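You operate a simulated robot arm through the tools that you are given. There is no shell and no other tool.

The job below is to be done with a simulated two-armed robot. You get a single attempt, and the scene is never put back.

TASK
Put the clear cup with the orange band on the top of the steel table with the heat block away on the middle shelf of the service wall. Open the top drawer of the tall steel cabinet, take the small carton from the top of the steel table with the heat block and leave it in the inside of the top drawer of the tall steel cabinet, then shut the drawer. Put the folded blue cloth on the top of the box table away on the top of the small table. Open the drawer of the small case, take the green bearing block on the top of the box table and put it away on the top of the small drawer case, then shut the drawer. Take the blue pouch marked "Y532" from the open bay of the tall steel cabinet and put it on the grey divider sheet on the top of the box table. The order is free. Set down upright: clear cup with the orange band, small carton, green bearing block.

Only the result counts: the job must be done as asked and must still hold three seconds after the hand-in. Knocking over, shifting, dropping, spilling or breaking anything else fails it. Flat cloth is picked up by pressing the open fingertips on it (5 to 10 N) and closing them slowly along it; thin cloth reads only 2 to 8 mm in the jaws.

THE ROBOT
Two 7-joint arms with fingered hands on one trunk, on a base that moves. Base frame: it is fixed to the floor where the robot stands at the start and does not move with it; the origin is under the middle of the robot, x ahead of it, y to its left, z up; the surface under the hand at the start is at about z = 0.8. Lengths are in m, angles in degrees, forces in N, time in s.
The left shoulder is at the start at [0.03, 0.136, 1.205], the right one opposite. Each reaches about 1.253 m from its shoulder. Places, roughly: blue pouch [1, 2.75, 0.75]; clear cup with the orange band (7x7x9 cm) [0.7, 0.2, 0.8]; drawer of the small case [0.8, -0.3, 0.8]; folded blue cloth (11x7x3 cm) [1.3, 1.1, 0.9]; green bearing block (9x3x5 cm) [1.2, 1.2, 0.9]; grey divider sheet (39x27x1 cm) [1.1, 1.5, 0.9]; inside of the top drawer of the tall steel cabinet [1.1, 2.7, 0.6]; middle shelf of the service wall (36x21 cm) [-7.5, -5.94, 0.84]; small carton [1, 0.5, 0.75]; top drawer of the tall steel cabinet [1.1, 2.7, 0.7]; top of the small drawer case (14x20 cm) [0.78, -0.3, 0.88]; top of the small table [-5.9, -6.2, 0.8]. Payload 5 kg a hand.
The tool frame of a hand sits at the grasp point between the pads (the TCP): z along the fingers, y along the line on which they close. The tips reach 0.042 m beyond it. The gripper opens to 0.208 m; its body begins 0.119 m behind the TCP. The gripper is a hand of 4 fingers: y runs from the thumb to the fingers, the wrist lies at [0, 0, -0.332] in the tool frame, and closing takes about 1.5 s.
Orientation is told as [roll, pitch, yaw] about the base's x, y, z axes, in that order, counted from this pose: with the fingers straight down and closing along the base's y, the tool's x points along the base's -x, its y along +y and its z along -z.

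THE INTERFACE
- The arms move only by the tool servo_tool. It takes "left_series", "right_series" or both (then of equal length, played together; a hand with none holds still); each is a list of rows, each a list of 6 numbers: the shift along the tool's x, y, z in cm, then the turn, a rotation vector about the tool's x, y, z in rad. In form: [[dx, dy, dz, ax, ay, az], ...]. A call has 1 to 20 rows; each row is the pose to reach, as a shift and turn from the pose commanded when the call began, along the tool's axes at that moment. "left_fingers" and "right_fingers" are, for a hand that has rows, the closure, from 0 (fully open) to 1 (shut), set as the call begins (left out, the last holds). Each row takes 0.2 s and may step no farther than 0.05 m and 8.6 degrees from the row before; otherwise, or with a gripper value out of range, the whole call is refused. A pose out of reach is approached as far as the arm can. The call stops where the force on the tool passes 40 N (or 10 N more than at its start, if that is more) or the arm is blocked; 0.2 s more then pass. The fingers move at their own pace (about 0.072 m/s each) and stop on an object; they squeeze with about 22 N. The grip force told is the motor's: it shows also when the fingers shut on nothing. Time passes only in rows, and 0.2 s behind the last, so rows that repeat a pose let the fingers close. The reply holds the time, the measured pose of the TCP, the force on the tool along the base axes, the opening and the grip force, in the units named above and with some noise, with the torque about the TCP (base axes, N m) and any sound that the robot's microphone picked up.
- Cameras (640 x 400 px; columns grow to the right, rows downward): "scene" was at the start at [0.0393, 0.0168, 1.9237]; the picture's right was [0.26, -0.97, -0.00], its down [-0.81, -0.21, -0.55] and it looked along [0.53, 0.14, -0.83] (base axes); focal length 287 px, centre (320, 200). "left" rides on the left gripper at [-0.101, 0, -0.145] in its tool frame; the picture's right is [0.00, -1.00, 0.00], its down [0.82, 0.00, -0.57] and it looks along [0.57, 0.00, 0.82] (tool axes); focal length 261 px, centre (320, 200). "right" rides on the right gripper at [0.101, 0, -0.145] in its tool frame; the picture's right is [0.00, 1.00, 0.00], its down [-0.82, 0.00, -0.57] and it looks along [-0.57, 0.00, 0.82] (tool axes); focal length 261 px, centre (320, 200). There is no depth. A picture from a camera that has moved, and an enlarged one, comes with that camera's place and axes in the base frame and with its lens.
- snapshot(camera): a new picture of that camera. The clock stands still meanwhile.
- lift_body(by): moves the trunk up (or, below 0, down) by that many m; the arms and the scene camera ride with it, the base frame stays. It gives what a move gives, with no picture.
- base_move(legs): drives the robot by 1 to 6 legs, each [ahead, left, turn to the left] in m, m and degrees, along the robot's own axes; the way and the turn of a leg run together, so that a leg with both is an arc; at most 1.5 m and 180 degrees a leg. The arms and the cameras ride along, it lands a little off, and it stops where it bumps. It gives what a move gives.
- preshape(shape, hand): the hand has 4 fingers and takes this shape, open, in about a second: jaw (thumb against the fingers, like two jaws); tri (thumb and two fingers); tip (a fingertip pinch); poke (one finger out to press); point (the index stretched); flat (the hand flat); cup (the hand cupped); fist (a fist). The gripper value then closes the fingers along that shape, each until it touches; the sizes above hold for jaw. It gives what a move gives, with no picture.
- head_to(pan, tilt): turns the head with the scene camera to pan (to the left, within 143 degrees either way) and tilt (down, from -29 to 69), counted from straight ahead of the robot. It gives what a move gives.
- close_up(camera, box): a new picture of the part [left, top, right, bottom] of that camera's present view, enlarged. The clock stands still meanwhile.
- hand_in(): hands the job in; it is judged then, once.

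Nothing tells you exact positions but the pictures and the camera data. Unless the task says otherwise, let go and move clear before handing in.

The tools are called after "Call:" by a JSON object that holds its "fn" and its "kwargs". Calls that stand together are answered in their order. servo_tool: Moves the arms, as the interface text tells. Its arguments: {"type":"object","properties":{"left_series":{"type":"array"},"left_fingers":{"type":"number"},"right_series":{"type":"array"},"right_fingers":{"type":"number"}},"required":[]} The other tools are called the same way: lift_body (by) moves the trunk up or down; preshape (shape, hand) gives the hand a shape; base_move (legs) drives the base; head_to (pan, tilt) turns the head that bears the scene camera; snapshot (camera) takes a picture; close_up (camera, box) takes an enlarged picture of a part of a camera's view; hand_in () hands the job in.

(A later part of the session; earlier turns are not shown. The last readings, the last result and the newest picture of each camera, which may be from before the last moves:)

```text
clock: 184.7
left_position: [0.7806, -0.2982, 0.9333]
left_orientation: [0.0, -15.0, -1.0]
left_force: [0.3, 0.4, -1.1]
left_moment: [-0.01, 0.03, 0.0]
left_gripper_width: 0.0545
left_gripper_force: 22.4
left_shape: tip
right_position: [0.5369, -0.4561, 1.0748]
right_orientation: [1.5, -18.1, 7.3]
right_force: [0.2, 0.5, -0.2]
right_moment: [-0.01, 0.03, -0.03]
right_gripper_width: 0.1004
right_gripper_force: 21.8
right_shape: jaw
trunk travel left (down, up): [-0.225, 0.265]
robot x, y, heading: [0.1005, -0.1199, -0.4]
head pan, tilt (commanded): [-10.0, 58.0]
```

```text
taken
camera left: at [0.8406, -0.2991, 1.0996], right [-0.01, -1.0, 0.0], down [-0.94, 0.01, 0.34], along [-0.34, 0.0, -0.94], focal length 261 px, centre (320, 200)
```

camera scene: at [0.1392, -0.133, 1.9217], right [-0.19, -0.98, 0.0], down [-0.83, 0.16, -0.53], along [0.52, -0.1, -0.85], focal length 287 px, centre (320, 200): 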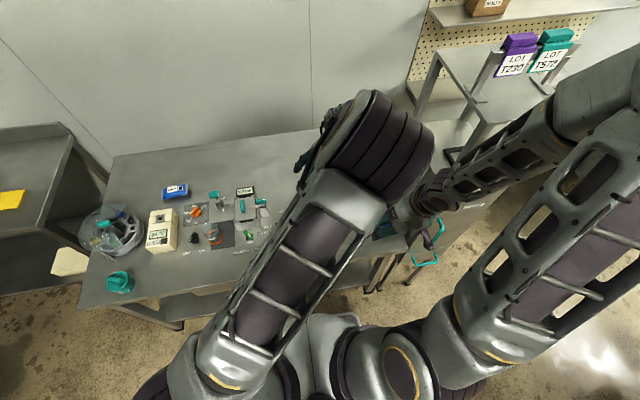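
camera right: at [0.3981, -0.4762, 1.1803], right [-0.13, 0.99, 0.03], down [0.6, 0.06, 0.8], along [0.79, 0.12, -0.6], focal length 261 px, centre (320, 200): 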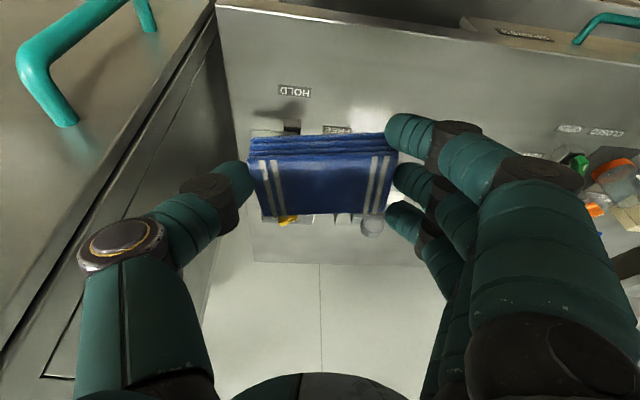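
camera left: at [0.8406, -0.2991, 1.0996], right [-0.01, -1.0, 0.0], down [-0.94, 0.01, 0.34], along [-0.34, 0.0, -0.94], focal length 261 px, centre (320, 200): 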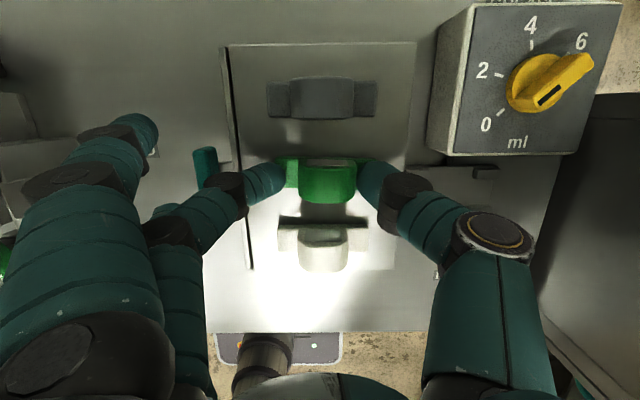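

Call:
{"fn": "servo_tool", "kwargs": {"left_series": [[0.1, 0, 0.4, 0, 0, 0]]}}

Call:
{"fn": "servo_tool", "kwargs": {"left_series": [[0.08, 0, 0.3, 0, 0, 0]]}}

Call:
{"fn": "servo_tool", "kwargs": {"left_series": [[0.08, 0, 0.3, 0, 0, 0]]}}

```text
clock: 185.1
left_position: [0.7795, -0.2977, 0.9294]
left_orientation: [0.1, -15.2, -1.0]
left_force: [-0.7, -0.4, 1.8]
left_moment: [-0.08, 0.06, -0.05]
left_gripper_width: 0.055
left_gripper_force: 22.0
left_shape: tip
right_position: [0.5353, -0.4547, 1.0746]
right_orientation: [1.6, -18.1, 7.3]
right_force: [-0.8, -1.3, -0.5]
right_moment: [-0.04, 0.04, 0.03]
right_gripper_width: 0.1005
right_gripper_force: 22.2
right_shape: jaw
trunk travel left (down, up): [-0.225, 0.265]
robot x, y, heading: [0.0985, -0.1191, -0.5]
head pan, tilt (commanded): [-10.0, 58.0]
```

```text
clock: 185.5
left_position: [0.7812, -0.299, 0.9289]
left_orientation: [-0.1, -15.3, -1.0]
left_force: [-3.4, 3.2, 23.4]
left_moment: [-0.05, -0.32, -0.07]
left_gripper_width: 0.0554
left_gripper_force: 21.6
left_shape: tip
right_position: [0.5344, -0.4543, 1.076]
right_orientation: [1.5, -18.2, 7.5]
right_force: [-0.6, 0.3, -0.1]
right_moment: [-0.04, 0.01, -0.01]
right_gripper_width: 0.1003
right_gripper_force: 22.1
right_shape: jaw
trunk travel left (down, up): [-0.225, 0.265]
robot x, y, heading: [0.1, -0.1175, -0.7]
head pan, tilt (commanded): [-10.0, 58.0]
```

```text
clock: 186.0
left_position: [0.7838, -0.3002, 0.9275]
left_orientation: [-0.2, -15.4, -0.9]
left_force: [-6.5, 2.3, 22.1]
left_moment: [0.27, 0.02, 0.06]
left_gripper_width: 0.0561
left_gripper_force: 22.2
left_shape: tip
right_position: [0.5367, -0.4552, 1.0746]
right_orientation: [1.4, -18.0, 7.4]
right_force: [1.1, -0.3, -0.3]
right_moment: [0.07, 0.09, 0.01]
right_gripper_width: 0.1004
right_gripper_force: 22.3
right_shape: jaw
trunk travel left (down, up): [-0.225, 0.265]
robot x, y, heading: [0.0974, -0.1175, -0.5]
head pan, tilt (commanded): [-10.0, 58.0]
stopped in row 1 (left hand): the force on the tool passed its limit at 43 N (the readings are from after the stop); the commanded pose is now the measured one
```

The block stands on the case. I relieve the pressure slightly and open the fingers.

Call:
{"fn": "servo_tool", "kwargs": {"left_series": [[-0.05, 0, -0.2, 0, 0, 0]]}}

Call:
{"fn": "snapshot", "kwargs": {"camera": "left"}}

```text
clock: 186.4
left_position: [0.7831, -0.3007, 0.9294]
left_orientation: [-0.2, -15.4, -1.0]
left_force: [3.1, -1.8, 13.8]
left_moment: [-0.16, -0.24, 0.02]
left_gripper_width: 0.0559
left_gripper_force: 22.1
left_shape: tip
right_position: [0.5367, -0.457, 1.0756]
right_orientation: [1.5, -18.1, 7.4]
right_force: [0.0, 0.0, 0.1]
right_moment: [-0.01, 0.02, 0.01]
right_gripper_width: 0.1005
right_gripper_force: 21.9
right_shape: jaw
trunk travel left (down, up): [-0.225, 0.265]
robot x, y, heading: [0.1033, -0.1211, -0.9]
head pan, tilt (commanded): [-10.0, 58.0]
```

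```text
taken
camera left: at [0.8419, -0.3001, 1.0955], right [-0.01, -1.0, 0.0], down [-0.94, 0.01, 0.33], along [-0.33, 0.0, -0.94], focal length 261 px, centre (320, 200)
```

left: 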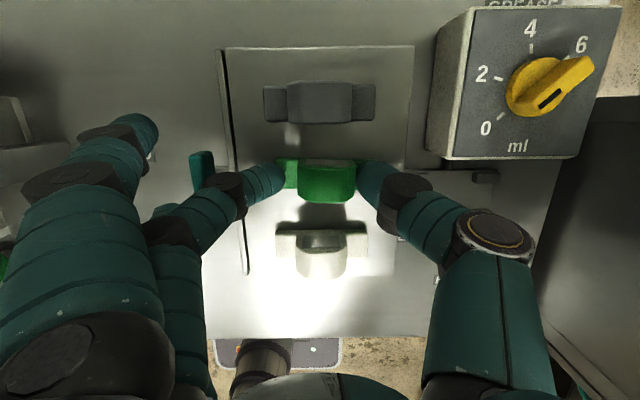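

Call:
{"fn": "close_up", "kwargs": {"camera": "left", "box": [180, 120, 440, 290]}}

Call:
{"fn": "close_up", "kwargs": {"camera": "scene", "box": [260, 160, 420, 270]}}

Call:
{"fn": "snapshot", "kwargs": {"camera": "right"}}

```text
2.35 times, centred on (310, 205) of left
camera zoom: at [0.8419, -0.3001, 1.0955], right [-0.01, -1.0, 0.0], down [-0.94, 0.01, 0.33], along [-0.33, 0.0, -0.94], focal length 613 px, centre (344, 188)
```

zoom: 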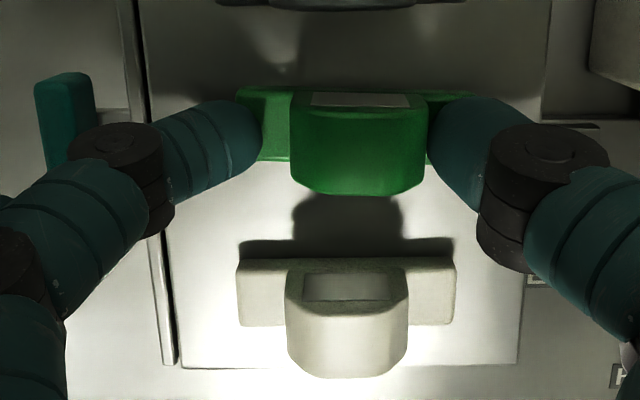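

```text
3.64 times, centred on (340, 215) of scene
camera zoom: at [0.1375, -0.1316, 1.9218], right [-0.19, -0.98, 0.0], down [-0.83, 0.16, -0.53], along [0.52, -0.1, -0.85], focal length 1043 px, centre (247, 146)
```

zoom: 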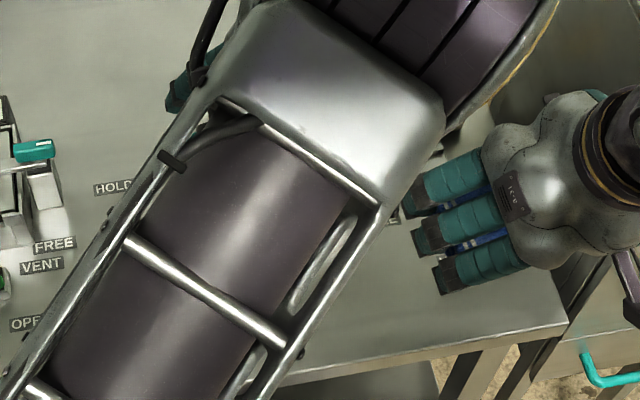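

```text
taken
camera right: at [0.397, -0.4753, 1.1811], right [-0.13, 0.99, 0.03], down [0.6, 0.06, 0.8], along [0.79, 0.12, -0.6], focal length 261 px, centre (320, 200)
```

right: 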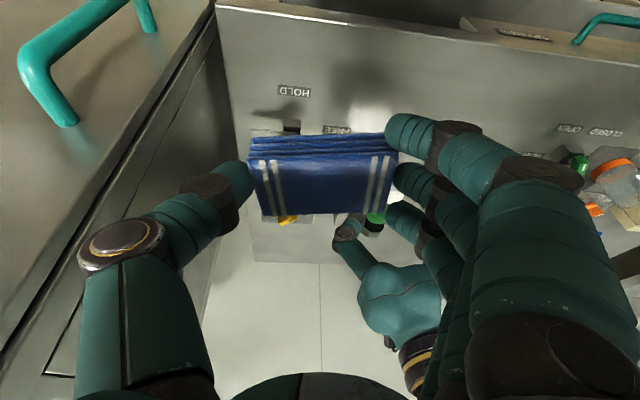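

The size of the block in view agrees with it standing on the case. I open the fingers.

Call:
{"fn": "servo_tool", "kwargs": {"left_series": [[0, 0, 0, 0, 0, 0], [0, 0, 0, 0, 0, 0], [0, 0, 0, 0, 0, 0]], "left_fingers": 0.64}}

Call:
{"fn": "close_up", "kwargs": {"camera": "left", "box": [180, 120, 440, 290]}}

```text
clock: 187.2
left_position: [0.7809, -0.2986, 0.9268]
left_orientation: [-0.1, -15.2, -1.1]
left_force: [0.4, 0.0, 4.0]
left_moment: [-0.2, -0.1, 0.05]
left_gripper_width: 0.0734
left_gripper_force: 0.0
left_shape: tip
right_position: [0.5358, -0.4546, 1.0755]
right_orientation: [1.5, -18.2, 7.2]
right_force: [0.7, -0.6, -0.1]
right_moment: [0.02, 0.0, 0.01]
right_gripper_width: 0.1004
right_gripper_force: 22.0
right_shape: jaw
trunk travel left (down, up): [-0.225, 0.265]
robot x, y, heading: [0.0972, -0.1183, -0.8]
head pan, tilt (commanded): [-10.0, 58.0]
```

```text
2.35 times, centred on (310, 205) of left
camera zoom: at [0.8407, -0.2997, 1.0933], right [-0.01, -1.0, 0.0], down [-0.94, 0.01, 0.34], along [-0.34, 0.0, -0.94], focal length 613 px, centre (344, 188)
```

zoom: 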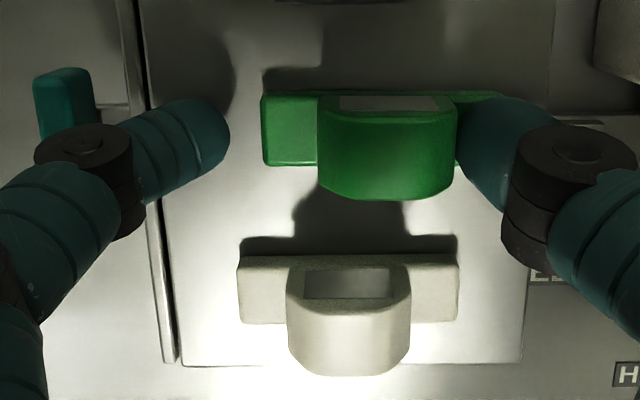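

The block stands free on the case, only near the thumb. I open the thumb and finger wider before lifting.

Call:
{"fn": "servo_tool", "kwargs": {"left_series": [[0, 0, 0, 0, 0, 0], [0, 0, 0, 0, 0, 0], [0, 0, 0, 0, 0, 0]], "left_fingers": 0.5}}

Call:
{"fn": "close_up", "kwargs": {"camera": "left", "box": [180, 120, 440, 290]}}

```text
clock: 188.0
left_position: [0.7822, -0.2994, 0.9271]
left_orientation: [-0.1, -15.3, -1.0]
left_force: [-1.2, 1.7, 2.2]
left_moment: [-0.11, 0.04, 0.03]
left_gripper_width: 0.1014
left_gripper_force: 0.1
left_shape: tip
right_position: [0.5359, -0.4544, 1.0748]
right_orientation: [1.4, -18.2, 7.3]
right_force: [-0.2, 0.5, -0.6]
right_moment: [0.01, 0.02, 0.01]
right_gripper_width: 0.1004
right_gripper_force: 21.9
right_shape: jaw
trunk travel left (down, up): [-0.225, 0.265]
robot x, y, heading: [0.1017, -0.1176, -0.7]
head pan, tilt (commanded): [-10.0, 58.0]
```

```text
2.35 times, centred on (310, 205) of left
camera zoom: at [0.8412, -0.2998, 1.094], right [-0.01, -1.0, 0.0], down [-0.94, 0.01, 0.33], along [-0.33, 0.0, -0.94], focal length 613 px, centre (344, 188)
```

zoom: 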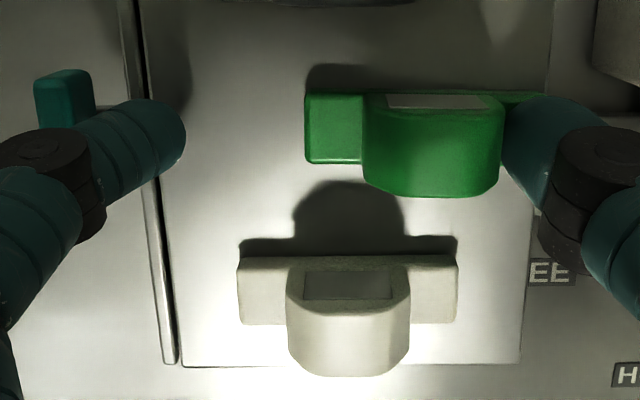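

The block followed the thumb (it presses on its flange). I raise a few millimetres, then nudge the block back to the middle with the thumb.

Call:
{"fn": "servo_tool", "kwargs": {"left_series": [[-0.1, 0, -0.4, 0, 0, 0]]}}

Call:
{"fn": "close_up", "kwargs": {"camera": "left", "box": [180, 120, 440, 290]}}

```text
clock: 188.4
left_position: [0.782, -0.2995, 0.9319]
left_orientation: [-0.1, -15.2, -0.9]
left_force: [-0.1, -0.8, 0.0]
left_moment: [0.0, 0.03, -0.01]
left_gripper_width: 0.103
left_gripper_force: 0.1
left_shape: tip
right_position: [0.5362, -0.4555, 1.0749]
right_orientation: [1.5, -18.2, 7.2]
right_force: [0.5, 0.2, -1.0]
right_moment: [0.01, -0.02, -0.02]
right_gripper_width: 0.1003
right_gripper_force: 21.8
right_shape: jaw
trunk travel left (down, up): [-0.225, 0.265]
robot x, y, heading: [0.0953, -0.1164, -0.5]
head pan, tilt (commanded): [-10.0, 58.0]
```

```text
2.35 times, centred on (310, 205) of left
camera zoom: at [0.8408, -0.3002, 1.0987], right [-0.01, -1.0, 0.0], down [-0.94, 0.01, 0.33], along [-0.33, 0.0, -0.94], focal length 613 px, centre (344, 188)
```

zoom: 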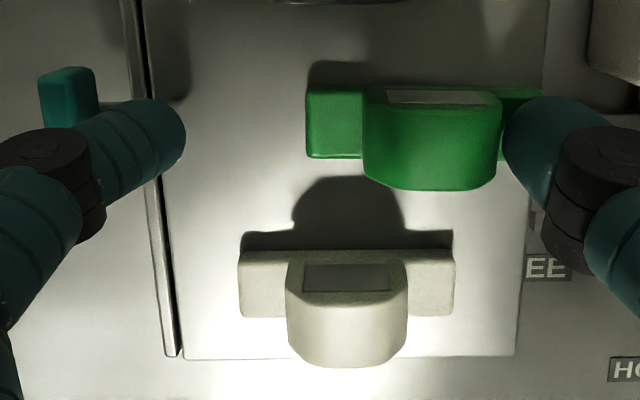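

Call:
{"fn": "servo_tool", "kwargs": {"left_series": [[0, 0.5, 0, 0, 0, 0], [0, 1.0, 0, 0, 0, 0], [0, 1.5, 0, 0, 0, 0], [0, 2.0, 0, 0, 0, 0], [0, 2.4, 0, 0, 0, 0]]}}

Call:
{"fn": "close_up", "kwargs": {"camera": "left", "box": [180, 120, 440, 290]}}

```text
clock: 189.6
left_position: [0.7813, -0.2761, 0.9301]
left_orientation: [-0.1, -15.4, -1.0]
left_force: [0.4, -0.8, 0.4]
left_moment: [-0.02, -0.04, -0.01]
left_gripper_width: 0.1037
left_gripper_force: 0.0
left_shape: tip
right_position: [0.5369, -0.4546, 1.0745]
right_orientation: [1.5, -18.1, 7.2]
right_force: [-0.5, 0.7, -0.5]
right_moment: [-0.01, 0.04, 0.03]
right_gripper_width: 0.1003
right_gripper_force: 21.9
right_shape: jaw
trunk travel left (down, up): [-0.225, 0.265]
robot x, y, heading: [0.1029, -0.1138, -0.7]
head pan, tilt (commanded): [-10.0, 58.0]
```

```text
2.35 times, centred on (310, 205) of left
camera zoom: at [0.8409, -0.2762, 1.0975], right [-0.01, -1.0, 0.0], down [-0.94, 0.01, 0.33], along [-0.33, 0.0, -0.94], focal length 613 px, centre (344, 188)
```

zoom: 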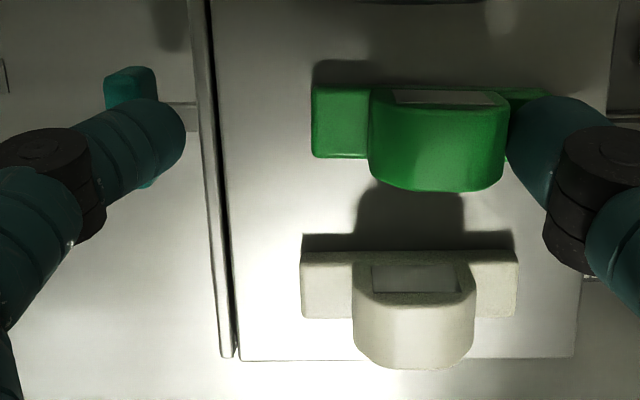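

The block is back in the middle. I move the thumb off it and lift the hand straight up.

Call:
{"fn": "servo_tool", "kwargs": {"left_series": [[0, -0.4, 0, 0, 0, 0], [0, -0.8, 0, 0, 0, 0], [-0.4, -0.8, -1.5, 0, 0, 0], [-1.0, -0.8, -4, 0, 0, 0], [-2.1, -0.8, -8, 0, 0, 0], [-3.1, -0.8, -12, 0, 0, 0], [-4.2, -0.8, -16, 0, 0, 0]]}}

Call:
{"fn": "snapshot", "kwargs": {"camera": "left"}}

```text
clock: 191.2
left_position: [0.7792, -0.2803, 1.1005]
left_orientation: [-0.1, -15.4, -1.1]
left_force: [-0.8, 0.0, -0.3]
left_moment: [-0.09, -0.13, -0.01]
left_gripper_width: 0.1036
left_gripper_force: 0.0
left_shape: tip
right_position: [0.5351, -0.4546, 1.0736]
right_orientation: [1.4, -18.0, 7.4]
right_force: [0.0, -0.4, -0.2]
right_moment: [-0.03, -0.06, -0.04]
right_gripper_width: 0.1003
right_gripper_force: 21.9
right_shape: jaw
trunk travel left (down, up): [-0.225, 0.265]
robot x, y, heading: [0.0985, -0.1212, -0.6]
head pan, tilt (commanded): [-10.0, 58.0]
```

```text
taken
camera left: at [0.8379, -0.281, 1.2661], right [-0.01, -1.0, 0.0], down [-0.94, 0.01, 0.33], along [-0.33, 0.0, -0.94], focal length 261 px, centre (320, 200)
```

left: 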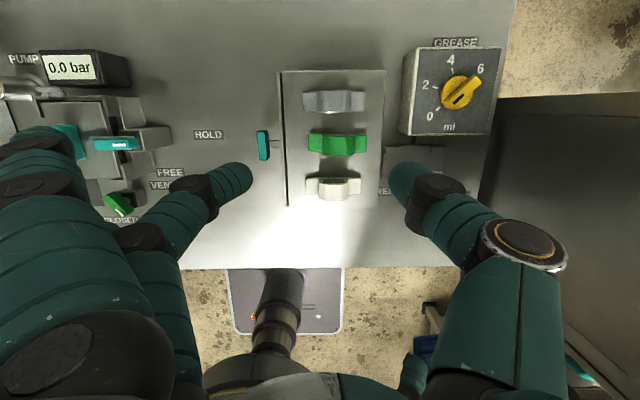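

The block is in place on the case. Now the drawer of the case: its teal T-handle is at about [0.789, -0.195, 0.86], bar along x. I turn the left hand so that thumb and finger close along x and lean away from the case.

Call:
{"fn": "servo_tool", "kwargs": {"left_series": [[0, 1.5, 0, 0.0501, -0.0171, 0.1197], [-0.1, 3, 0, 0.1002, -0.0341, 0.2394], [-0.1, 4.5, 0, 0.1504, -0.0512, 0.3592], [-0.2, 6, 0.1, 0.2005, -0.0682, 0.4789], [-0.2, 7.5, 0.1, 0.2506, -0.0853, 0.5986], [-0.3, 9, 0.1, 0.3007, -0.1023, 0.7183], [-0.4, 10.5, 0.2, 0.3508, -0.1194, 0.838], [-0.4, 12, 0.2, 0.4009, -0.1364, 0.9577], [-0.5, 13.5, 0.2, 0.4511, -0.1535, 1.0775], [-0.5, 15, 0.2, 0.5012, -0.1705, 1.1972], [-0.6, 16.5, 0.3, 0.5513, -0.1876, 1.3169], [-0.6, 18, 0.3, 0.6014, -0.2046, 1.4366]], "left_fingers": 0.55}}

Call:
{"fn": "snapshot", "kwargs": {"camera": "left"}}

Call:
{"fn": "snapshot", "kwargs": {"camera": "scene"}}

```text
clock: 193.8
left_position: [0.7905, -0.1019, 1.0963]
left_orientation: [0.0, -30.3, -90.2]
left_force: [0.2, 0.3, 0.4]
left_moment: [-0.02, 0.02, 0.0]
left_gripper_width: 0.0942
left_gripper_force: 0.0
left_shape: tip
right_position: [0.5355, -0.4533, 1.076]
right_orientation: [1.4, -18.2, 7.5]
right_force: [0.3, 0.7, -0.1]
right_moment: [-0.05, 0.02, -0.02]
right_gripper_width: 0.1001
right_gripper_force: 21.9
right_shape: jaw
trunk travel left (down, up): [-0.225, 0.265]
robot x, y, heading: [0.1019, -0.1159, -0.8]
head pan, tilt (commanded): [-10.0, 58.0]
```

```text
taken
camera left: at [0.7912, -0.1159, 1.2721], right [-1.0, 0.0, 0.0], down [0.0, 1.0, 0.08], along [0.0, 0.08, -1.0], focal length 261 px, centre (320, 200)
```

left: 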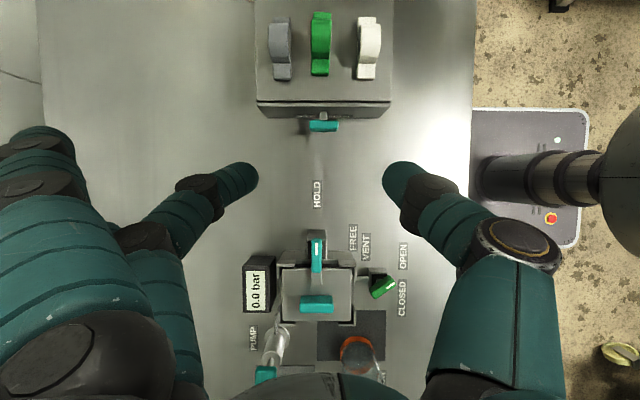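

```text
taken
camera scene: at [0.1387, -0.1304, 1.9218], right [-0.19, -0.98, 0.0], down [-0.83, 0.16, -0.53], along [0.52, -0.1, -0.85], focal length 287 px, centre (320, 200)
```

scene: 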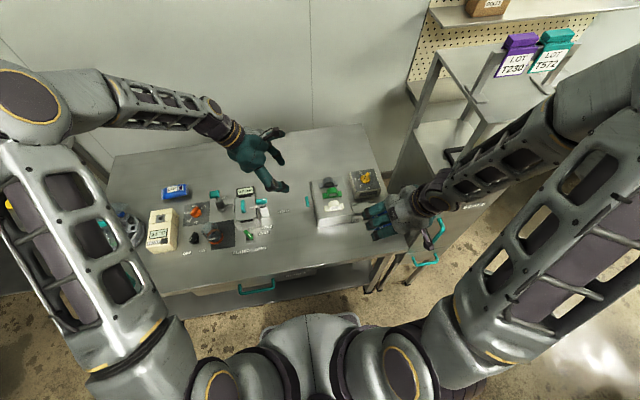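

A good view from above: the drawer handle is right there. I zoom in on it.

Call:
{"fn": "close_up", "kwargs": {"camera": "left", "box": [240, 60, 410, 180]}}

Call:
{"fn": "close_up", "kwargs": {"camera": "scene", "box": [270, 150, 400, 260]}}

```text
3.33 times, centred on (325, 120) of left
camera zoom: at [0.7912, -0.1159, 1.2721], right [-1.0, 0.0, 0.0], down [0.0, 1.0, 0.08], along [0.0, 0.08, -1.0], focal length 869 px, centre (303, 467)
```

zoom: 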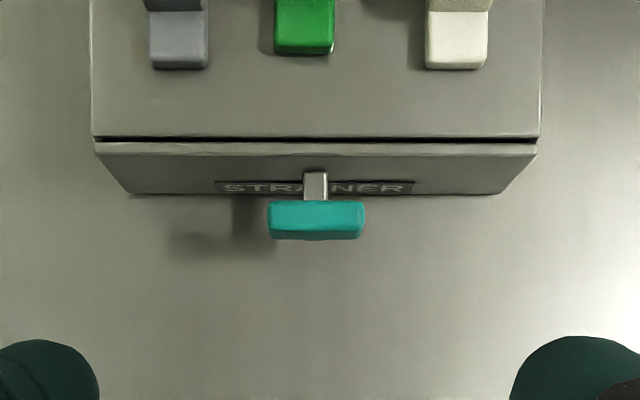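

```text
3.64 times, centred on (335, 205) of scene
camera zoom: at [0.1387, -0.1304, 1.9218], right [-0.19, -0.98, 0.0], down [-0.83, 0.16, -0.53], along [0.52, -0.1, -0.85], focal length 1043 px, centre (266, 182)
```

zoom: 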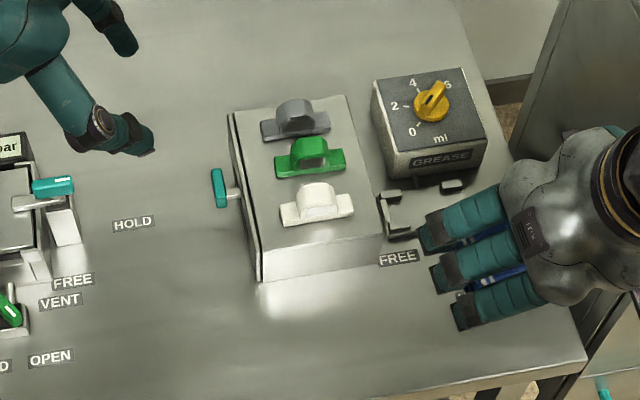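

The drawer is labelled STRAINER; handle bar centre about [0.785, -0.199, 0.860], 4.5 cm long along x. I approach it along the finger direction.

Call:
{"fn": "servo_tool", "kwargs": {"left_series": [[1.2, -0.2, 4.2, 0, 0, 0], [2.4, -0.4, 8.4, 0, 0, 0], [3.5, -0.55, 12.6, 0, 0, 0], [3.5, -0.55, 16.6, 0, 0, 0], [3.5, -0.55, 18.6, 0, 0, 0]]}}

Call:
{"fn": "snapshot", "kwargs": {"camera": "left"}}

```text
clock: 195.0
left_position: [0.7855, -0.1659, 0.9163]
left_orientation: [0.1, -30.3, -90.0]
left_force: [0.9, -0.1, 0.0]
left_moment: [-0.01, 0.02, 0.0]
left_gripper_width: 0.0944
left_gripper_force: 0.1
left_shape: tip
right_position: [0.5364, -0.4544, 1.0736]
right_orientation: [1.4, -18.0, 7.4]
right_force: [0.2, 0.1, -0.1]
right_moment: [0.02, 0.0, -0.02]
right_gripper_width: 0.1004
right_gripper_force: 21.6
right_shape: jaw
trunk travel left (down, up): [-0.225, 0.265]
robot x, y, heading: [0.1004, -0.1179, -0.7]
head pan, tilt (commanded): [-10.0, 58.0]
```

```text
taken
camera left: at [0.7861, -0.1799, 1.092], right [-1.0, 0.0, 0.0], down [0.0, 1.0, 0.08], along [0.0, 0.08, -1.0], focal length 261 px, centre (320, 200)
```

left: 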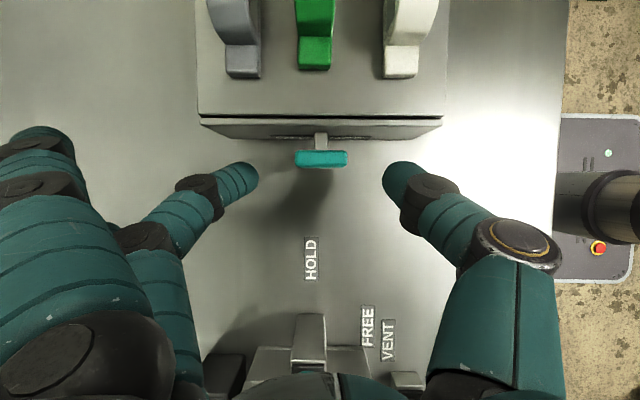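

Straight along the finger direction by 3.2 cm puts the tips around the bar. Then I close.

Call:
{"fn": "servo_tool", "kwargs": {"left_series": [[0, 0, 1.6, 0, 0, 0], [0, -0.1, 3.2, 0, 0, 0]]}}

Call:
{"fn": "servo_tool", "kwargs": {"left_series": [[0, 0, 0, 0, 0, 0], [0, 0, 0, 0, 0, 0], [0, 0, 0, 0, 0, 0], [0, 0, 0, 0, 0, 0], [0, 0, 0, 0, 0, 0]], "left_fingers": 0.95}}

Call:
{"fn": "snapshot", "kwargs": {"camera": "left"}}

```text
clock: 195.6
left_position: [0.7831, -0.1819, 0.8893]
left_orientation: [0.2, -30.3, -90.1]
left_force: [0.9, -0.1, 1.0]
left_moment: [0.02, 0.06, -0.01]
left_gripper_width: 0.0947
left_gripper_force: 0.1
left_shape: tip
right_position: [0.5363, -0.4555, 1.0745]
right_orientation: [1.5, -18.1, 7.4]
right_force: [0.5, 0.2, 0.0]
right_moment: [-0.02, 0.02, 0.0]
right_gripper_width: 0.1004
right_gripper_force: 22.2
right_shape: jaw
trunk travel left (down, up): [-0.225, 0.265]
robot x, y, heading: [0.0998, -0.1176, -0.8]
head pan, tilt (commanded): [-10.0, 58.0]
```

```text
clock: 196.8
left_position: [0.7836, -0.1822, 0.8893]
left_orientation: [0.0, -30.3, -90.0]
left_force: [2.7, -1.2, -1.5]
left_moment: [-0.01, -0.13, 0.03]
left_gripper_width: 0.0374
left_gripper_force: 21.9
left_shape: tip
right_position: [0.5357, -0.4549, 1.0745]
right_orientation: [1.5, -18.2, 7.3]
right_force: [0.0, -0.9, -0.2]
right_moment: [-0.02, -0.01, -0.02]
right_gripper_width: 0.1001
right_gripper_force: 21.5
right_shape: jaw
trunk travel left (down, up): [-0.225, 0.265]
robot x, y, heading: [0.0958, -0.1161, -0.9]
head pan, tilt (commanded): [-10.0, 58.0]
```

```text
taken
camera left: at [0.7841, -0.1967, 1.0651], right [-1.0, 0.0, 0.0], down [0.0, 1.0, 0.08], along [0.0, 0.08, -1.0], focal length 261 px, centre (320, 200)
```

left: 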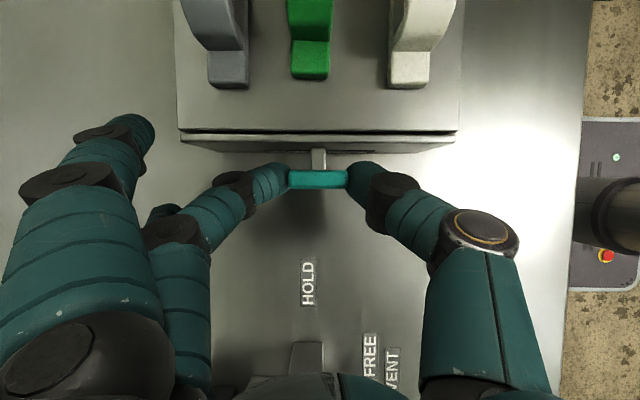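

The bar is pinched at its ends. I pull the drawer gently toward +y.

Call:
{"fn": "servo_tool", "kwargs": {"left_series": [[0.43, 0, -0.25, 0, 0, 0], [0.86, 0, -0.5, 0, 0, 0], [1.3, 0, -0.75, 0, 0, 0], [1.73, 0, -1.0, 0, 0, 0]]}}

Call:
{"fn": "snapshot", "kwargs": {"camera": "left"}}

```text
clock: 197.8
left_position: [0.7849, -0.1619, 0.8897]
left_orientation: [0.0, -30.1, -90.1]
left_force: [-5.2, 0.0, -7.8]
left_moment: [0.09, 0.09, -0.04]
left_gripper_width: 0.037
left_gripper_force: 21.8
left_shape: tip
right_position: [0.5356, -0.4554, 1.0743]
right_orientation: [1.3, -18.1, 7.2]
right_force: [0.0, -0.1, 0.0]
right_moment: [-0.02, 0.0, -0.04]
right_gripper_width: 0.1003
right_gripper_force: 22.3
right_shape: jaw
trunk travel left (down, up): [-0.225, 0.265]
robot x, y, heading: [0.0972, -0.1196, -0.7]
head pan, tilt (commanded): [-10.0, 58.0]
```

```text
taken
camera left: at [0.785, -0.177, 1.0655], right [-1.0, 0.0, 0.0], down [0.0, 1.0, 0.08], along [0.0, 0.08, -1.0], focal length 261 px, centre (320, 200)
```

left: 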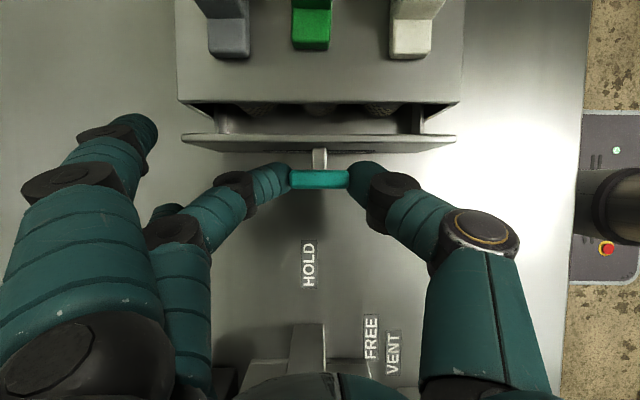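

The drawer opens (strainers inside). I pull about 5 cm farther.

Call:
{"fn": "servo_tool", "kwargs": {"left_series": [[0.86, 0, -0.5, 0, 0, 0], [1.73, 0, -1.0, 0, 0, 0], [2.6, 0, -1.5, 0, 0, 0], [3.46, 0, -2.0, 0, 0, 0], [4.3, 0, -2.5, 0, 0, 0]]}}

Call:
{"fn": "snapshot", "kwargs": {"camera": "left"}}

Call:
{"fn": "close_up", "kwargs": {"camera": "scene", "box": [200, 110, 400, 260]}}

```text
clock: 199.0
left_position: [0.786, -0.1139, 0.8901]
left_orientation: [-0.2, -30.3, -90.0]
left_force: [-6.6, -1.1, -15.6]
left_moment: [0.22, 0.18, -0.18]
left_gripper_width: 0.0356
left_gripper_force: 22.0
left_shape: tip
right_position: [0.5365, -0.4546, 1.0759]
right_orientation: [1.5, -18.1, 7.3]
right_force: [0.4, -0.7, -0.5]
right_moment: [-0.06, 0.02, -0.02]
right_gripper_width: 0.1004
right_gripper_force: 22.3
right_shape: jaw
trunk travel left (down, up): [-0.225, 0.265]
robot x, y, heading: [0.0971, -0.1164, -0.7]
head pan, tilt (commanded): [-10.0, 58.0]
```

```text
taken
camera left: at [0.7864, -0.1273, 1.0663], right [-1.0, 0.0, 0.0], down [0.0, 1.0, 0.08], along [0.0, 0.08, -1.0], focal length 261 px, centre (320, 200)
```

left: 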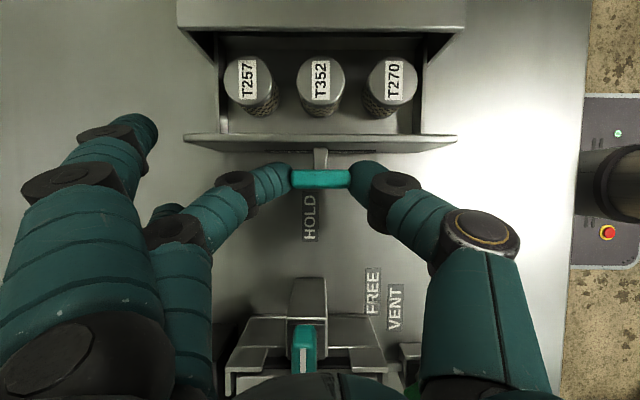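

```text
2.67 times, centred on (300, 185) of scene
camera zoom: at [0.1389, -0.1311, 1.9218], right [-0.19, -0.98, 0.0], down [-0.83, 0.16, -0.53], along [0.52, -0.1, -0.85], focal length 764 px, centre (373, 240)
```

zoom: 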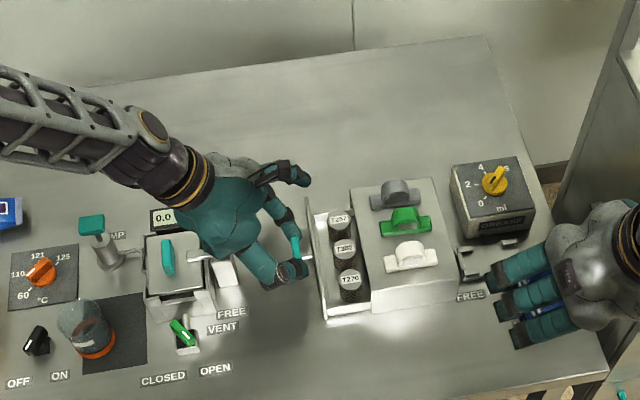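

The drawer is open about 7 cm; I pull 2 cm more to have it well open.

Call:
{"fn": "servo_tool", "kwargs": {"left_series": [[0.6, 0, -0.35, 0, 0, 0], [1.2, 0, -0.7, 0, 0, 0], [1.75, 0, -1.0, 0, 0, 0]]}}

Call:
{"fn": "snapshot", "kwargs": {"camera": "left"}}

```text
clock: 199.8
left_position: [0.7856, -0.0933, 0.8907]
left_orientation: [0.0, -30.3, -90.0]
left_force: [-7.9, -0.7, -13.6]
left_moment: [0.13, 0.3, -0.19]
left_gripper_width: 0.0362
left_gripper_force: 21.9
left_shape: tip
right_position: [0.5349, -0.4553, 1.0751]
right_orientation: [1.3, -18.1, 7.3]
right_force: [0.2, 0.3, 0.3]
right_moment: [-0.03, 0.0, -0.04]
right_gripper_width: 0.1004
right_gripper_force: 22.1
right_shape: jaw
trunk travel left (down, up): [-0.225, 0.265]
robot x, y, heading: [0.0996, -0.1152, -0.9]
head pan, tilt (commanded): [-10.0, 58.0]
```

```text
taken
camera left: at [0.7865, -0.1074, 1.0663], right [-1.0, 0.0, 0.0], down [0.0, 1.0, 0.08], along [0.0, 0.08, -1.0], focal length 261 px, centre (320, 200)
```

left: 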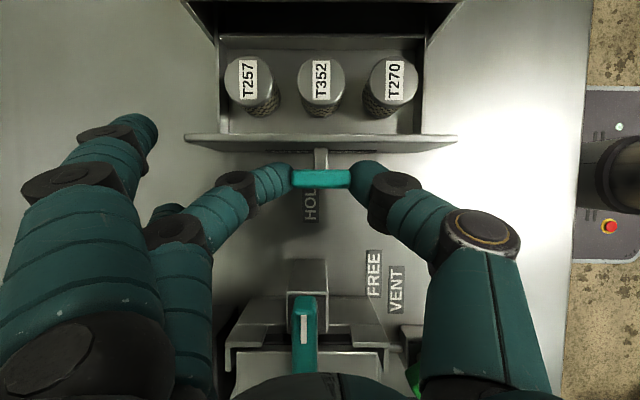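

The drawer is well open. Now I push it shut again, slowly so that the strainers stay standing.

Call:
{"fn": "servo_tool", "kwargs": {"left_series": [[-0.5, 0, 0.3, 0, 0, 0], [-1.2, 0, 0.7, 0, 0, 0], [-2.1, 0, 1.2, 0, 0, 0], [-3.0, 0, 1.75, 0, 0, 0], [-3.9, 0, 2.27, 0, 0, 0], [-4.8, 0, 2.8, 0, 0, 0], [-5.7, 0, 3.3, 0, 0, 0], [-6.6, 0, 3.85, 0, 0, 0], [-7.2, 0, 4.2, 0, 0, 0], [-7.6, 0, 4.43, 0, 0, 0]]}}

Call:
{"fn": "snapshot", "kwargs": {"camera": "left"}}

```text
clock: 202.0
left_position: [0.7847, -0.1809, 0.8897]
left_orientation: [0.1, -30.3, -90.2]
left_force: [-0.1, 1.1, -0.8]
left_moment: [0.05, 0.01, 0.0]
left_gripper_width: 0.0358
left_gripper_force: 22.3
left_shape: tip
right_position: [0.5365, -0.4549, 1.0743]
right_orientation: [1.6, -18.1, 7.3]
right_force: [0.0, 0.1, -1.0]
right_moment: [0.01, 0.01, 0.02]
right_gripper_width: 0.1
right_gripper_force: 22.0
right_shape: jaw
trunk travel left (down, up): [-0.225, 0.265]
robot x, y, heading: [0.0999, -0.12, -0.5]
head pan, tilt (commanded): [-10.0, 58.0]
```

```text
taken
camera left: at [0.7854, -0.1952, 1.0655], right [-1.0, 0.0, 0.0], down [0.0, 1.0, 0.08], along [0.0, 0.08, -1.0], focal length 261 px, centre (320, 200)
```

left: 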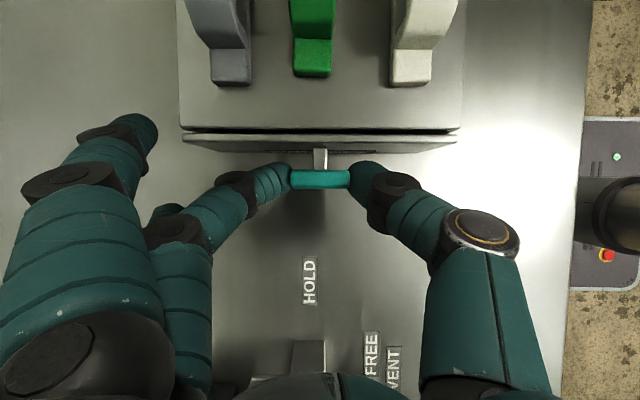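

Nearly shut; I push the last millimetres until it stops.

Call:
{"fn": "servo_tool", "kwargs": {"left_series": [[-0.17, 0, 0.1, 0, 0, 0], [-0.35, 0, 0.2, 0, 0, 0], [-0.52, 0, 0.3, 0, 0, 0]]}}

Call:
{"fn": "close_up", "kwargs": {"camera": "left", "box": [170, 60, 480, 220]}}

```text
clock: 202.8
left_position: [0.7842, -0.1835, 0.8893]
left_orientation: [0.1, -30.2, -89.9]
left_force: [-5.1, 14.8, 2.9]
left_moment: [0.31, 0.14, -0.12]
left_gripper_width: 0.0361
left_gripper_force: 21.8
left_shape: tip
right_position: [0.5341, -0.4541, 1.0741]
right_orientation: [1.4, -18.1, 7.5]
right_force: [-0.2, 0.4, -2.0]
right_moment: [0.02, 0.0, -0.01]
right_gripper_width: 0.1004
right_gripper_force: 22.1
right_shape: jaw
trunk travel left (down, up): [-0.225, 0.265]
robot x, y, heading: [0.1006, -0.1163, -0.8]
head pan, tilt (commanded): [-10.0, 58.0]
```

```text
2.06 times, centred on (325, 140) of left
camera zoom: at [0.7857, -0.1977, 1.0652], right [-1.0, 0.0, 0.0], down [0.0, 1.0, 0.08], along [0.0, 0.08, -1.0], focal length 538 px, centre (310, 324)
```

zoom: 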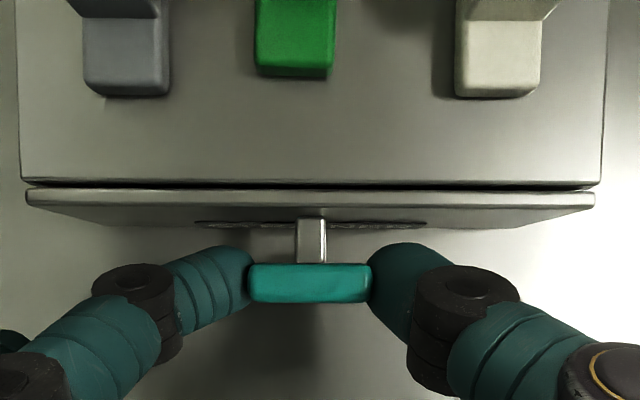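

The drawer is against its stop. I open the fingers and withdraw along the finger direction.

Call:
{"fn": "servo_tool", "kwargs": {"left_series": [[0, 0, 0, 0, 0, 0], [0, 0, 0, 0, 0, 0], [0, 0, 0, 0, 0, 0], [0, 0, 0, 0, 0, 0]], "left_fingers": 0.55}}

Call:
{"fn": "servo_tool", "kwargs": {"left_series": [[0, 0, -2, 0, 0, 0], [0, 0, -5, 0, 0, 0], [0, 0, -9, 0, 0, 0], [0, 0, -13, 0, 0, 0], [0, 0, -17, 0, 0, 0], [0, 0, -21, 0, 0, 0]]}}

Call:
{"fn": "snapshot", "kwargs": {"camera": "left"}}

Call:
{"fn": "close_up", "kwargs": {"camera": "scene", "box": [180, 110, 400, 270]}}

```text
clock: 203.8
left_position: [0.7855, -0.1871, 0.8896]
left_orientation: [0.0, -30.2, -90.2]
left_force: [-0.2, 0.4, 0.6]
left_moment: [-0.02, -0.01, -0.02]
left_gripper_width: 0.0928
left_gripper_force: 0.0
left_shape: tip
right_position: [0.5377, -0.4557, 1.0747]
right_orientation: [1.4, -18.1, 7.3]
right_force: [-0.3, 0.0, -0.2]
right_moment: [0.0, 0.01, -0.04]
right_gripper_width: 0.1003
right_gripper_force: 21.9
right_shape: jaw
trunk travel left (down, up): [-0.225, 0.265]
robot x, y, heading: [0.0996, -0.1148, -0.7]
head pan, tilt (commanded): [-10.0, 58.0]
```

```text
clock: 205.2
left_position: [0.7803, -0.0808, 1.0699]
left_orientation: [0.0, -30.2, -90.1]
left_force: [-1.0, 0.1, -0.5]
left_moment: [-0.03, -0.16, 0.08]
left_gripper_width: 0.0932
left_gripper_force: 0.0
left_shape: tip
right_position: [0.5346, -0.4546, 1.0763]
right_orientation: [1.4, -18.2, 7.4]
right_force: [-0.9, 0.1, 0.0]
right_moment: [-0.08, -0.05, -0.02]
right_gripper_width: 0.1001
right_gripper_force: 22.0
right_shape: jaw
trunk travel left (down, up): [-0.225, 0.265]
robot x, y, heading: [0.0997, -0.1148, -0.9]
head pan, tilt (commanded): [-10.0, 58.0]
```

```text
taken
camera left: at [0.7809, -0.0954, 1.2461], right [-1.0, 0.0, 0.0], down [0.0, 1.0, 0.08], along [0.0, 0.08, -1.0], focal length 261 px, centre (320, 200)
```

left: 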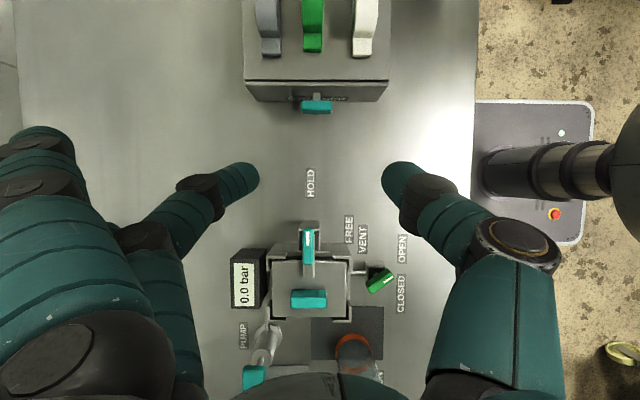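

```text
2.50 times, centred on (290, 190) of scene
camera zoom: at [0.1362, -0.1308, 1.9219], right [-0.19, -0.98, 0.0], down [-0.83, 0.16, -0.53], along [0.52, -0.1, -0.85], focal length 717 px, centre (395, 225)
```

zoom: 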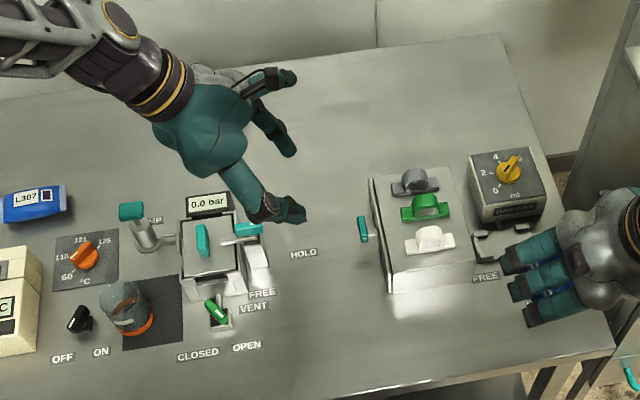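

Drawer shut, green block upright on the case. Next is the cup: I back off a bit, set the left hand to jaw, and turn it to a low approach pointing ahead-left and 30 degrees down (keeping clear of the black knob).

Call:
{"fn": "base_move", "kwargs": {"legs": [[-0.25, -0.05, 0.8]]}}

Call:
{"fn": "preshape", "kwargs": {"hand": "left", "shape": "jaw"}}

Call:
{"fn": "servo_tool", "kwargs": {"left_series": [[0.42, 0.1, -0.8, -0.0987, -0.0149, -0.0985], [0.85, 0.2, -1.6, -0.1975, -0.0298, -0.1969], [1.3, 0.35, -2.4, -0.2962, -0.0447, -0.2954], [1.7, 0.5, -3.2, -0.395, -0.0596, -0.3939], [2.1, 0.6, -4, -0.4937, -0.0745, -0.4923], [2.5, 0.7, -4.7, -0.5925, -0.0894, -0.5908], [3, 0.8, -5.5, -0.6912, -0.1043, -0.6893], [3.4, 0.95, -6.3, -0.79, -0.1192, -0.7877], [3.8, 1.05, -7.1, -0.8887, -0.134, -0.8862], [4.2, 1.2, -7.9, -0.9875, -0.1489, -0.9846], [4.7, 1.3, -8.7, -1.0862, -0.1638, -1.0831], [5.1, 1.4, -9.5, -1.185, -0.1787, -1.1816], [5.5, 1.5, -10.3, -1.2837, -0.1936, -1.28], [5.9, 1.65, -11.1, -1.3825, -0.2085, -1.3785], [6.4, 1.75, -11.9, -1.4812, -0.2234, -1.477], [6.8, 1.9, -12.7, -1.58, -0.2383, -1.5754], [7.2, 2, -13.45, -1.6787, -0.2532, -1.6739]]}}

Call:
{"fn": "snapshot", "kwargs": {"camera": "left"}}

Call:
{"fn": "snapshot", "kwargs": {"camera": "scene"}}

```text
clock: 207.0
left_position: [0.5199, -0.1178, 1.0713]
left_orientation: [0.1, -30.4, -89.0]
left_force: [-1.2, 0.1, 1.0]
left_moment: [0.03, -0.11, 0.07]
left_gripper_width: 0.0928
left_gripper_force: 0.0
left_shape: tip
right_position: [0.2818, -0.4959, 1.0757]
right_orientation: [1.5, -18.2, 8.4]
right_force: [-1.2, -0.1, -0.9]
right_moment: [0.02, -0.12, 0.0]
right_gripper_width: 0.1003
right_gripper_force: 22.5
right_shape: jaw
trunk travel left (down, up): [-0.225, 0.265]
robot x, y, heading: [-0.1589, -0.1662, 0.4]
head pan, tilt (commanded): [-10.0, 58.0]
```

```text
clock: 207.9
left_position: [0.5218, -0.1162, 1.0687]
left_orientation: [0.1, -30.2, -89.0]
left_force: [-0.3, -0.5, 0.7]
left_moment: [0.0, -0.02, 0.02]
left_gripper_width: 0.2079
left_gripper_force: 0.0
left_shape: jaw
right_position: [0.282, -0.4946, 1.0742]
right_orientation: [1.5, -18.1, 8.4]
right_force: [0.0, -0.1, 0.1]
right_moment: [-0.03, -0.01, -0.02]
right_gripper_width: 0.1003
right_gripper_force: 21.9
right_shape: jaw
trunk travel left (down, up): [-0.225, 0.265]
robot x, y, heading: [-0.1608, -0.1687, 0.4]
head pan, tilt (commanded): [-10.0, 58.0]
```

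```text
clock: 211.5
left_position: [0.5403, 0.0117, 1.1504]
left_orientation: [-0.1, -60.0, 46.3]
left_force: [0.4, 0.0, 0.0]
left_moment: [-0.01, -0.01, 0.0]
left_gripper_width: 0.2082
left_gripper_force: 0.1
left_shape: jaw
right_position: [0.2827, -0.4966, 1.0755]
right_orientation: [1.5, -18.0, 8.4]
right_force: [0.7, 0.2, -1.0]
right_moment: [0.06, 0.03, 0.01]
right_gripper_width: 0.1003
right_gripper_force: 22.7
right_shape: jaw
trunk travel left (down, up): [-0.225, 0.265]
robot x, y, heading: [-0.1582, -0.1644, 0.4]
head pan, tilt (commanded): [-10.0, 58.0]
```

```text
taken
camera left: at [0.4884, -0.0415, 1.3103], right [0.72, -0.69, 0.01], down [-0.62, -0.66, -0.42], along [0.3, 0.3, -0.91], focal length 261 px, centre (320, 200)
```

left: 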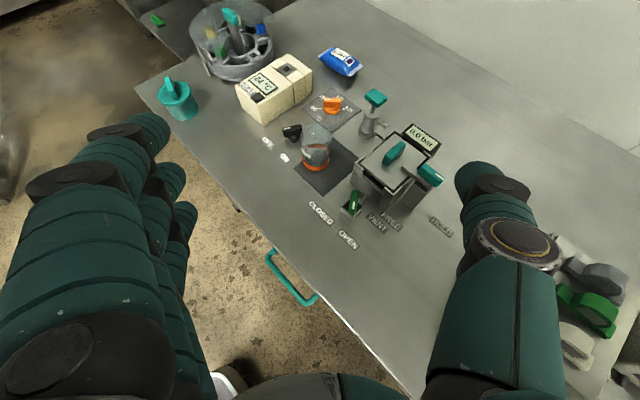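

```text
taken
camera scene: at [-0.1205, -0.1806, 1.9218], right [-0.17, -0.99, 0.0], down [-0.84, 0.14, -0.53], along [0.52, -0.09, -0.85], focal length 287 px, centre (320, 200)
```

scene: 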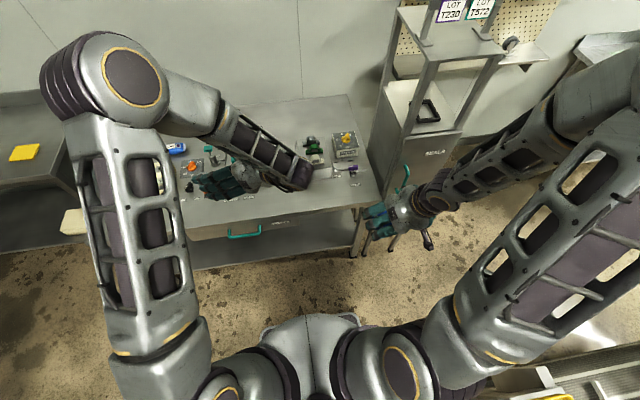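

The hand points ahead-left; the cup is seen in front of it. I zoom on the cup.

Call:
{"fn": "close_up", "kwargs": {"camera": "left", "box": [230, 70, 450, 260]}}

Call:
{"fn": "close_up", "kwargs": {"camera": "left", "box": [270, 100, 370, 200]}}

```text
2.11 times, centred on (340, 165) of left
camera zoom: at [0.4884, -0.0415, 1.3103], right [0.72, -0.69, 0.01], down [-0.62, -0.66, -0.42], along [0.3, 0.3, -0.91], focal length 549 px, centre (278, 274)
```

zoom: 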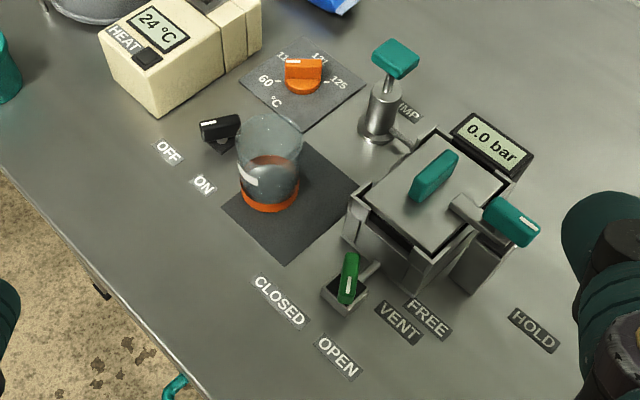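

```text
4.00 times, centred on (320, 150) of left
camera zoom: at [0.4884, -0.0415, 1.3103], right [0.72, -0.69, 0.01], down [-0.62, -0.66, -0.42], along [0.3, 0.3, -0.91], focal length 1043 px, centre (320, 400)
```

zoom: 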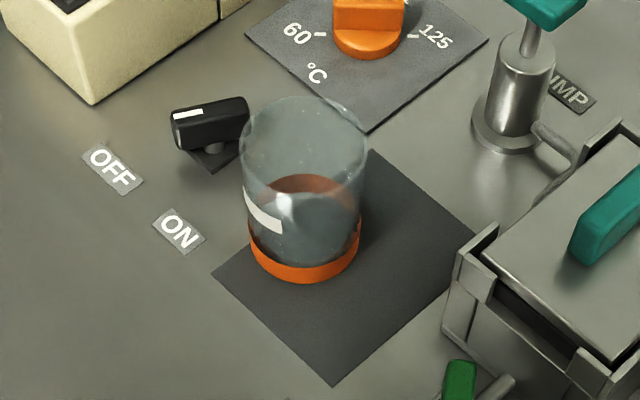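

The cup (open top, some content) stands at about [0.711, 0.203]. I turn the approach to 55 degrees yaw and move to a pre-grasp point 12 cm before it.

Call:
{"fn": "servo_tool", "kwargs": {"left_series": [[1.9, -0.1, 4.0, -0.022, 0, -0.0127], [3.8, -0.2, 8.1, -0.0438, 0, -0.0253], [5.7, -0.35, 12.2, -0.0658, 0, -0.038], [7.6, -0.45, 16.2, -0.0877, 0, -0.0507], [9.5, -0.6, 20.3, -0.1096, 0, -0.0633], [11.4, -0.7, 24.3, -0.1315, 0, -0.076]], "left_fingers": 0.46}}

Call:
{"fn": "snapshot", "kwargs": {"camera": "left"}}

Call:
{"fn": "close_up", "kwargs": {"camera": "scene", "box": [140, 110, 320, 230]}}

```text
clock: 212.9
left_position: [0.6536, 0.1191, 0.9269]
left_orientation: [-0.2, -60.0, 54.8]
left_force: [1.4, 0.1, 0.0]
left_moment: [-0.03, 0.13, 0.09]
left_gripper_width: 0.1132
left_gripper_force: 0.2
left_shape: jaw
right_position: [0.2846, -0.4952, 1.0755]
right_orientation: [1.3, -18.0, 8.4]
right_force: [0.4, 1.1, -1.1]
right_moment: [-0.07, 0.08, -0.02]
right_gripper_width: 0.1001
right_gripper_force: 21.6
right_shape: jaw
trunk travel left (down, up): [-0.225, 0.265]
robot x, y, heading: [-0.1589, -0.169, 0.4]
head pan, tilt (commanded): [-10.0, 58.0]
```

```text
taken
camera left: at [0.6094, 0.0578, 1.0873], right [0.82, -0.58, 0.01], down [-0.52, -0.74, -0.42], along [0.25, 0.34, -0.91], focal length 261 px, centre (320, 200)
```

left: 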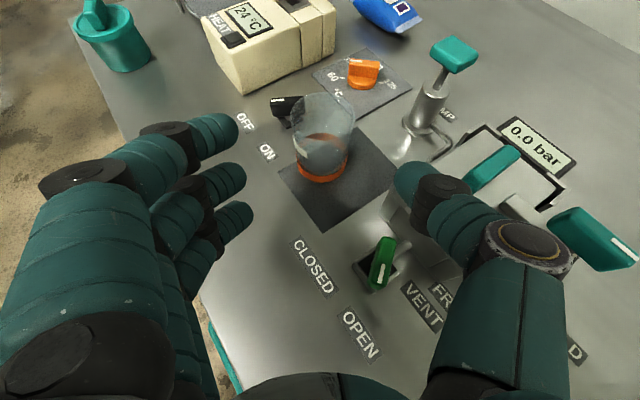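

```text
3.33 times, centred on (230, 170) of scene
camera zoom: at [-0.119, -0.1786, 1.9217], right [-0.17, -0.99, 0.0], down [-0.84, 0.14, -0.53], along [0.52, -0.09, -0.85], focal length 956 px, centre (620, 300)
```

zoom: 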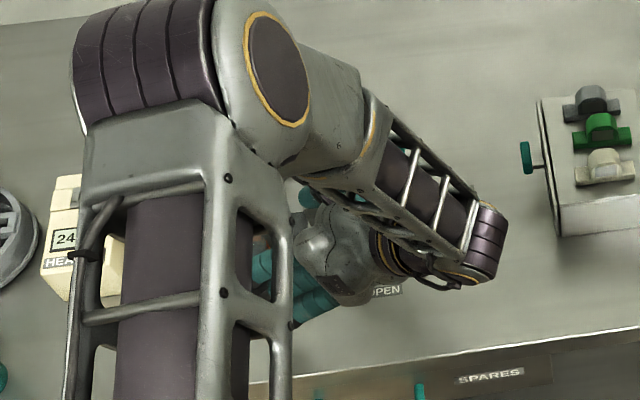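

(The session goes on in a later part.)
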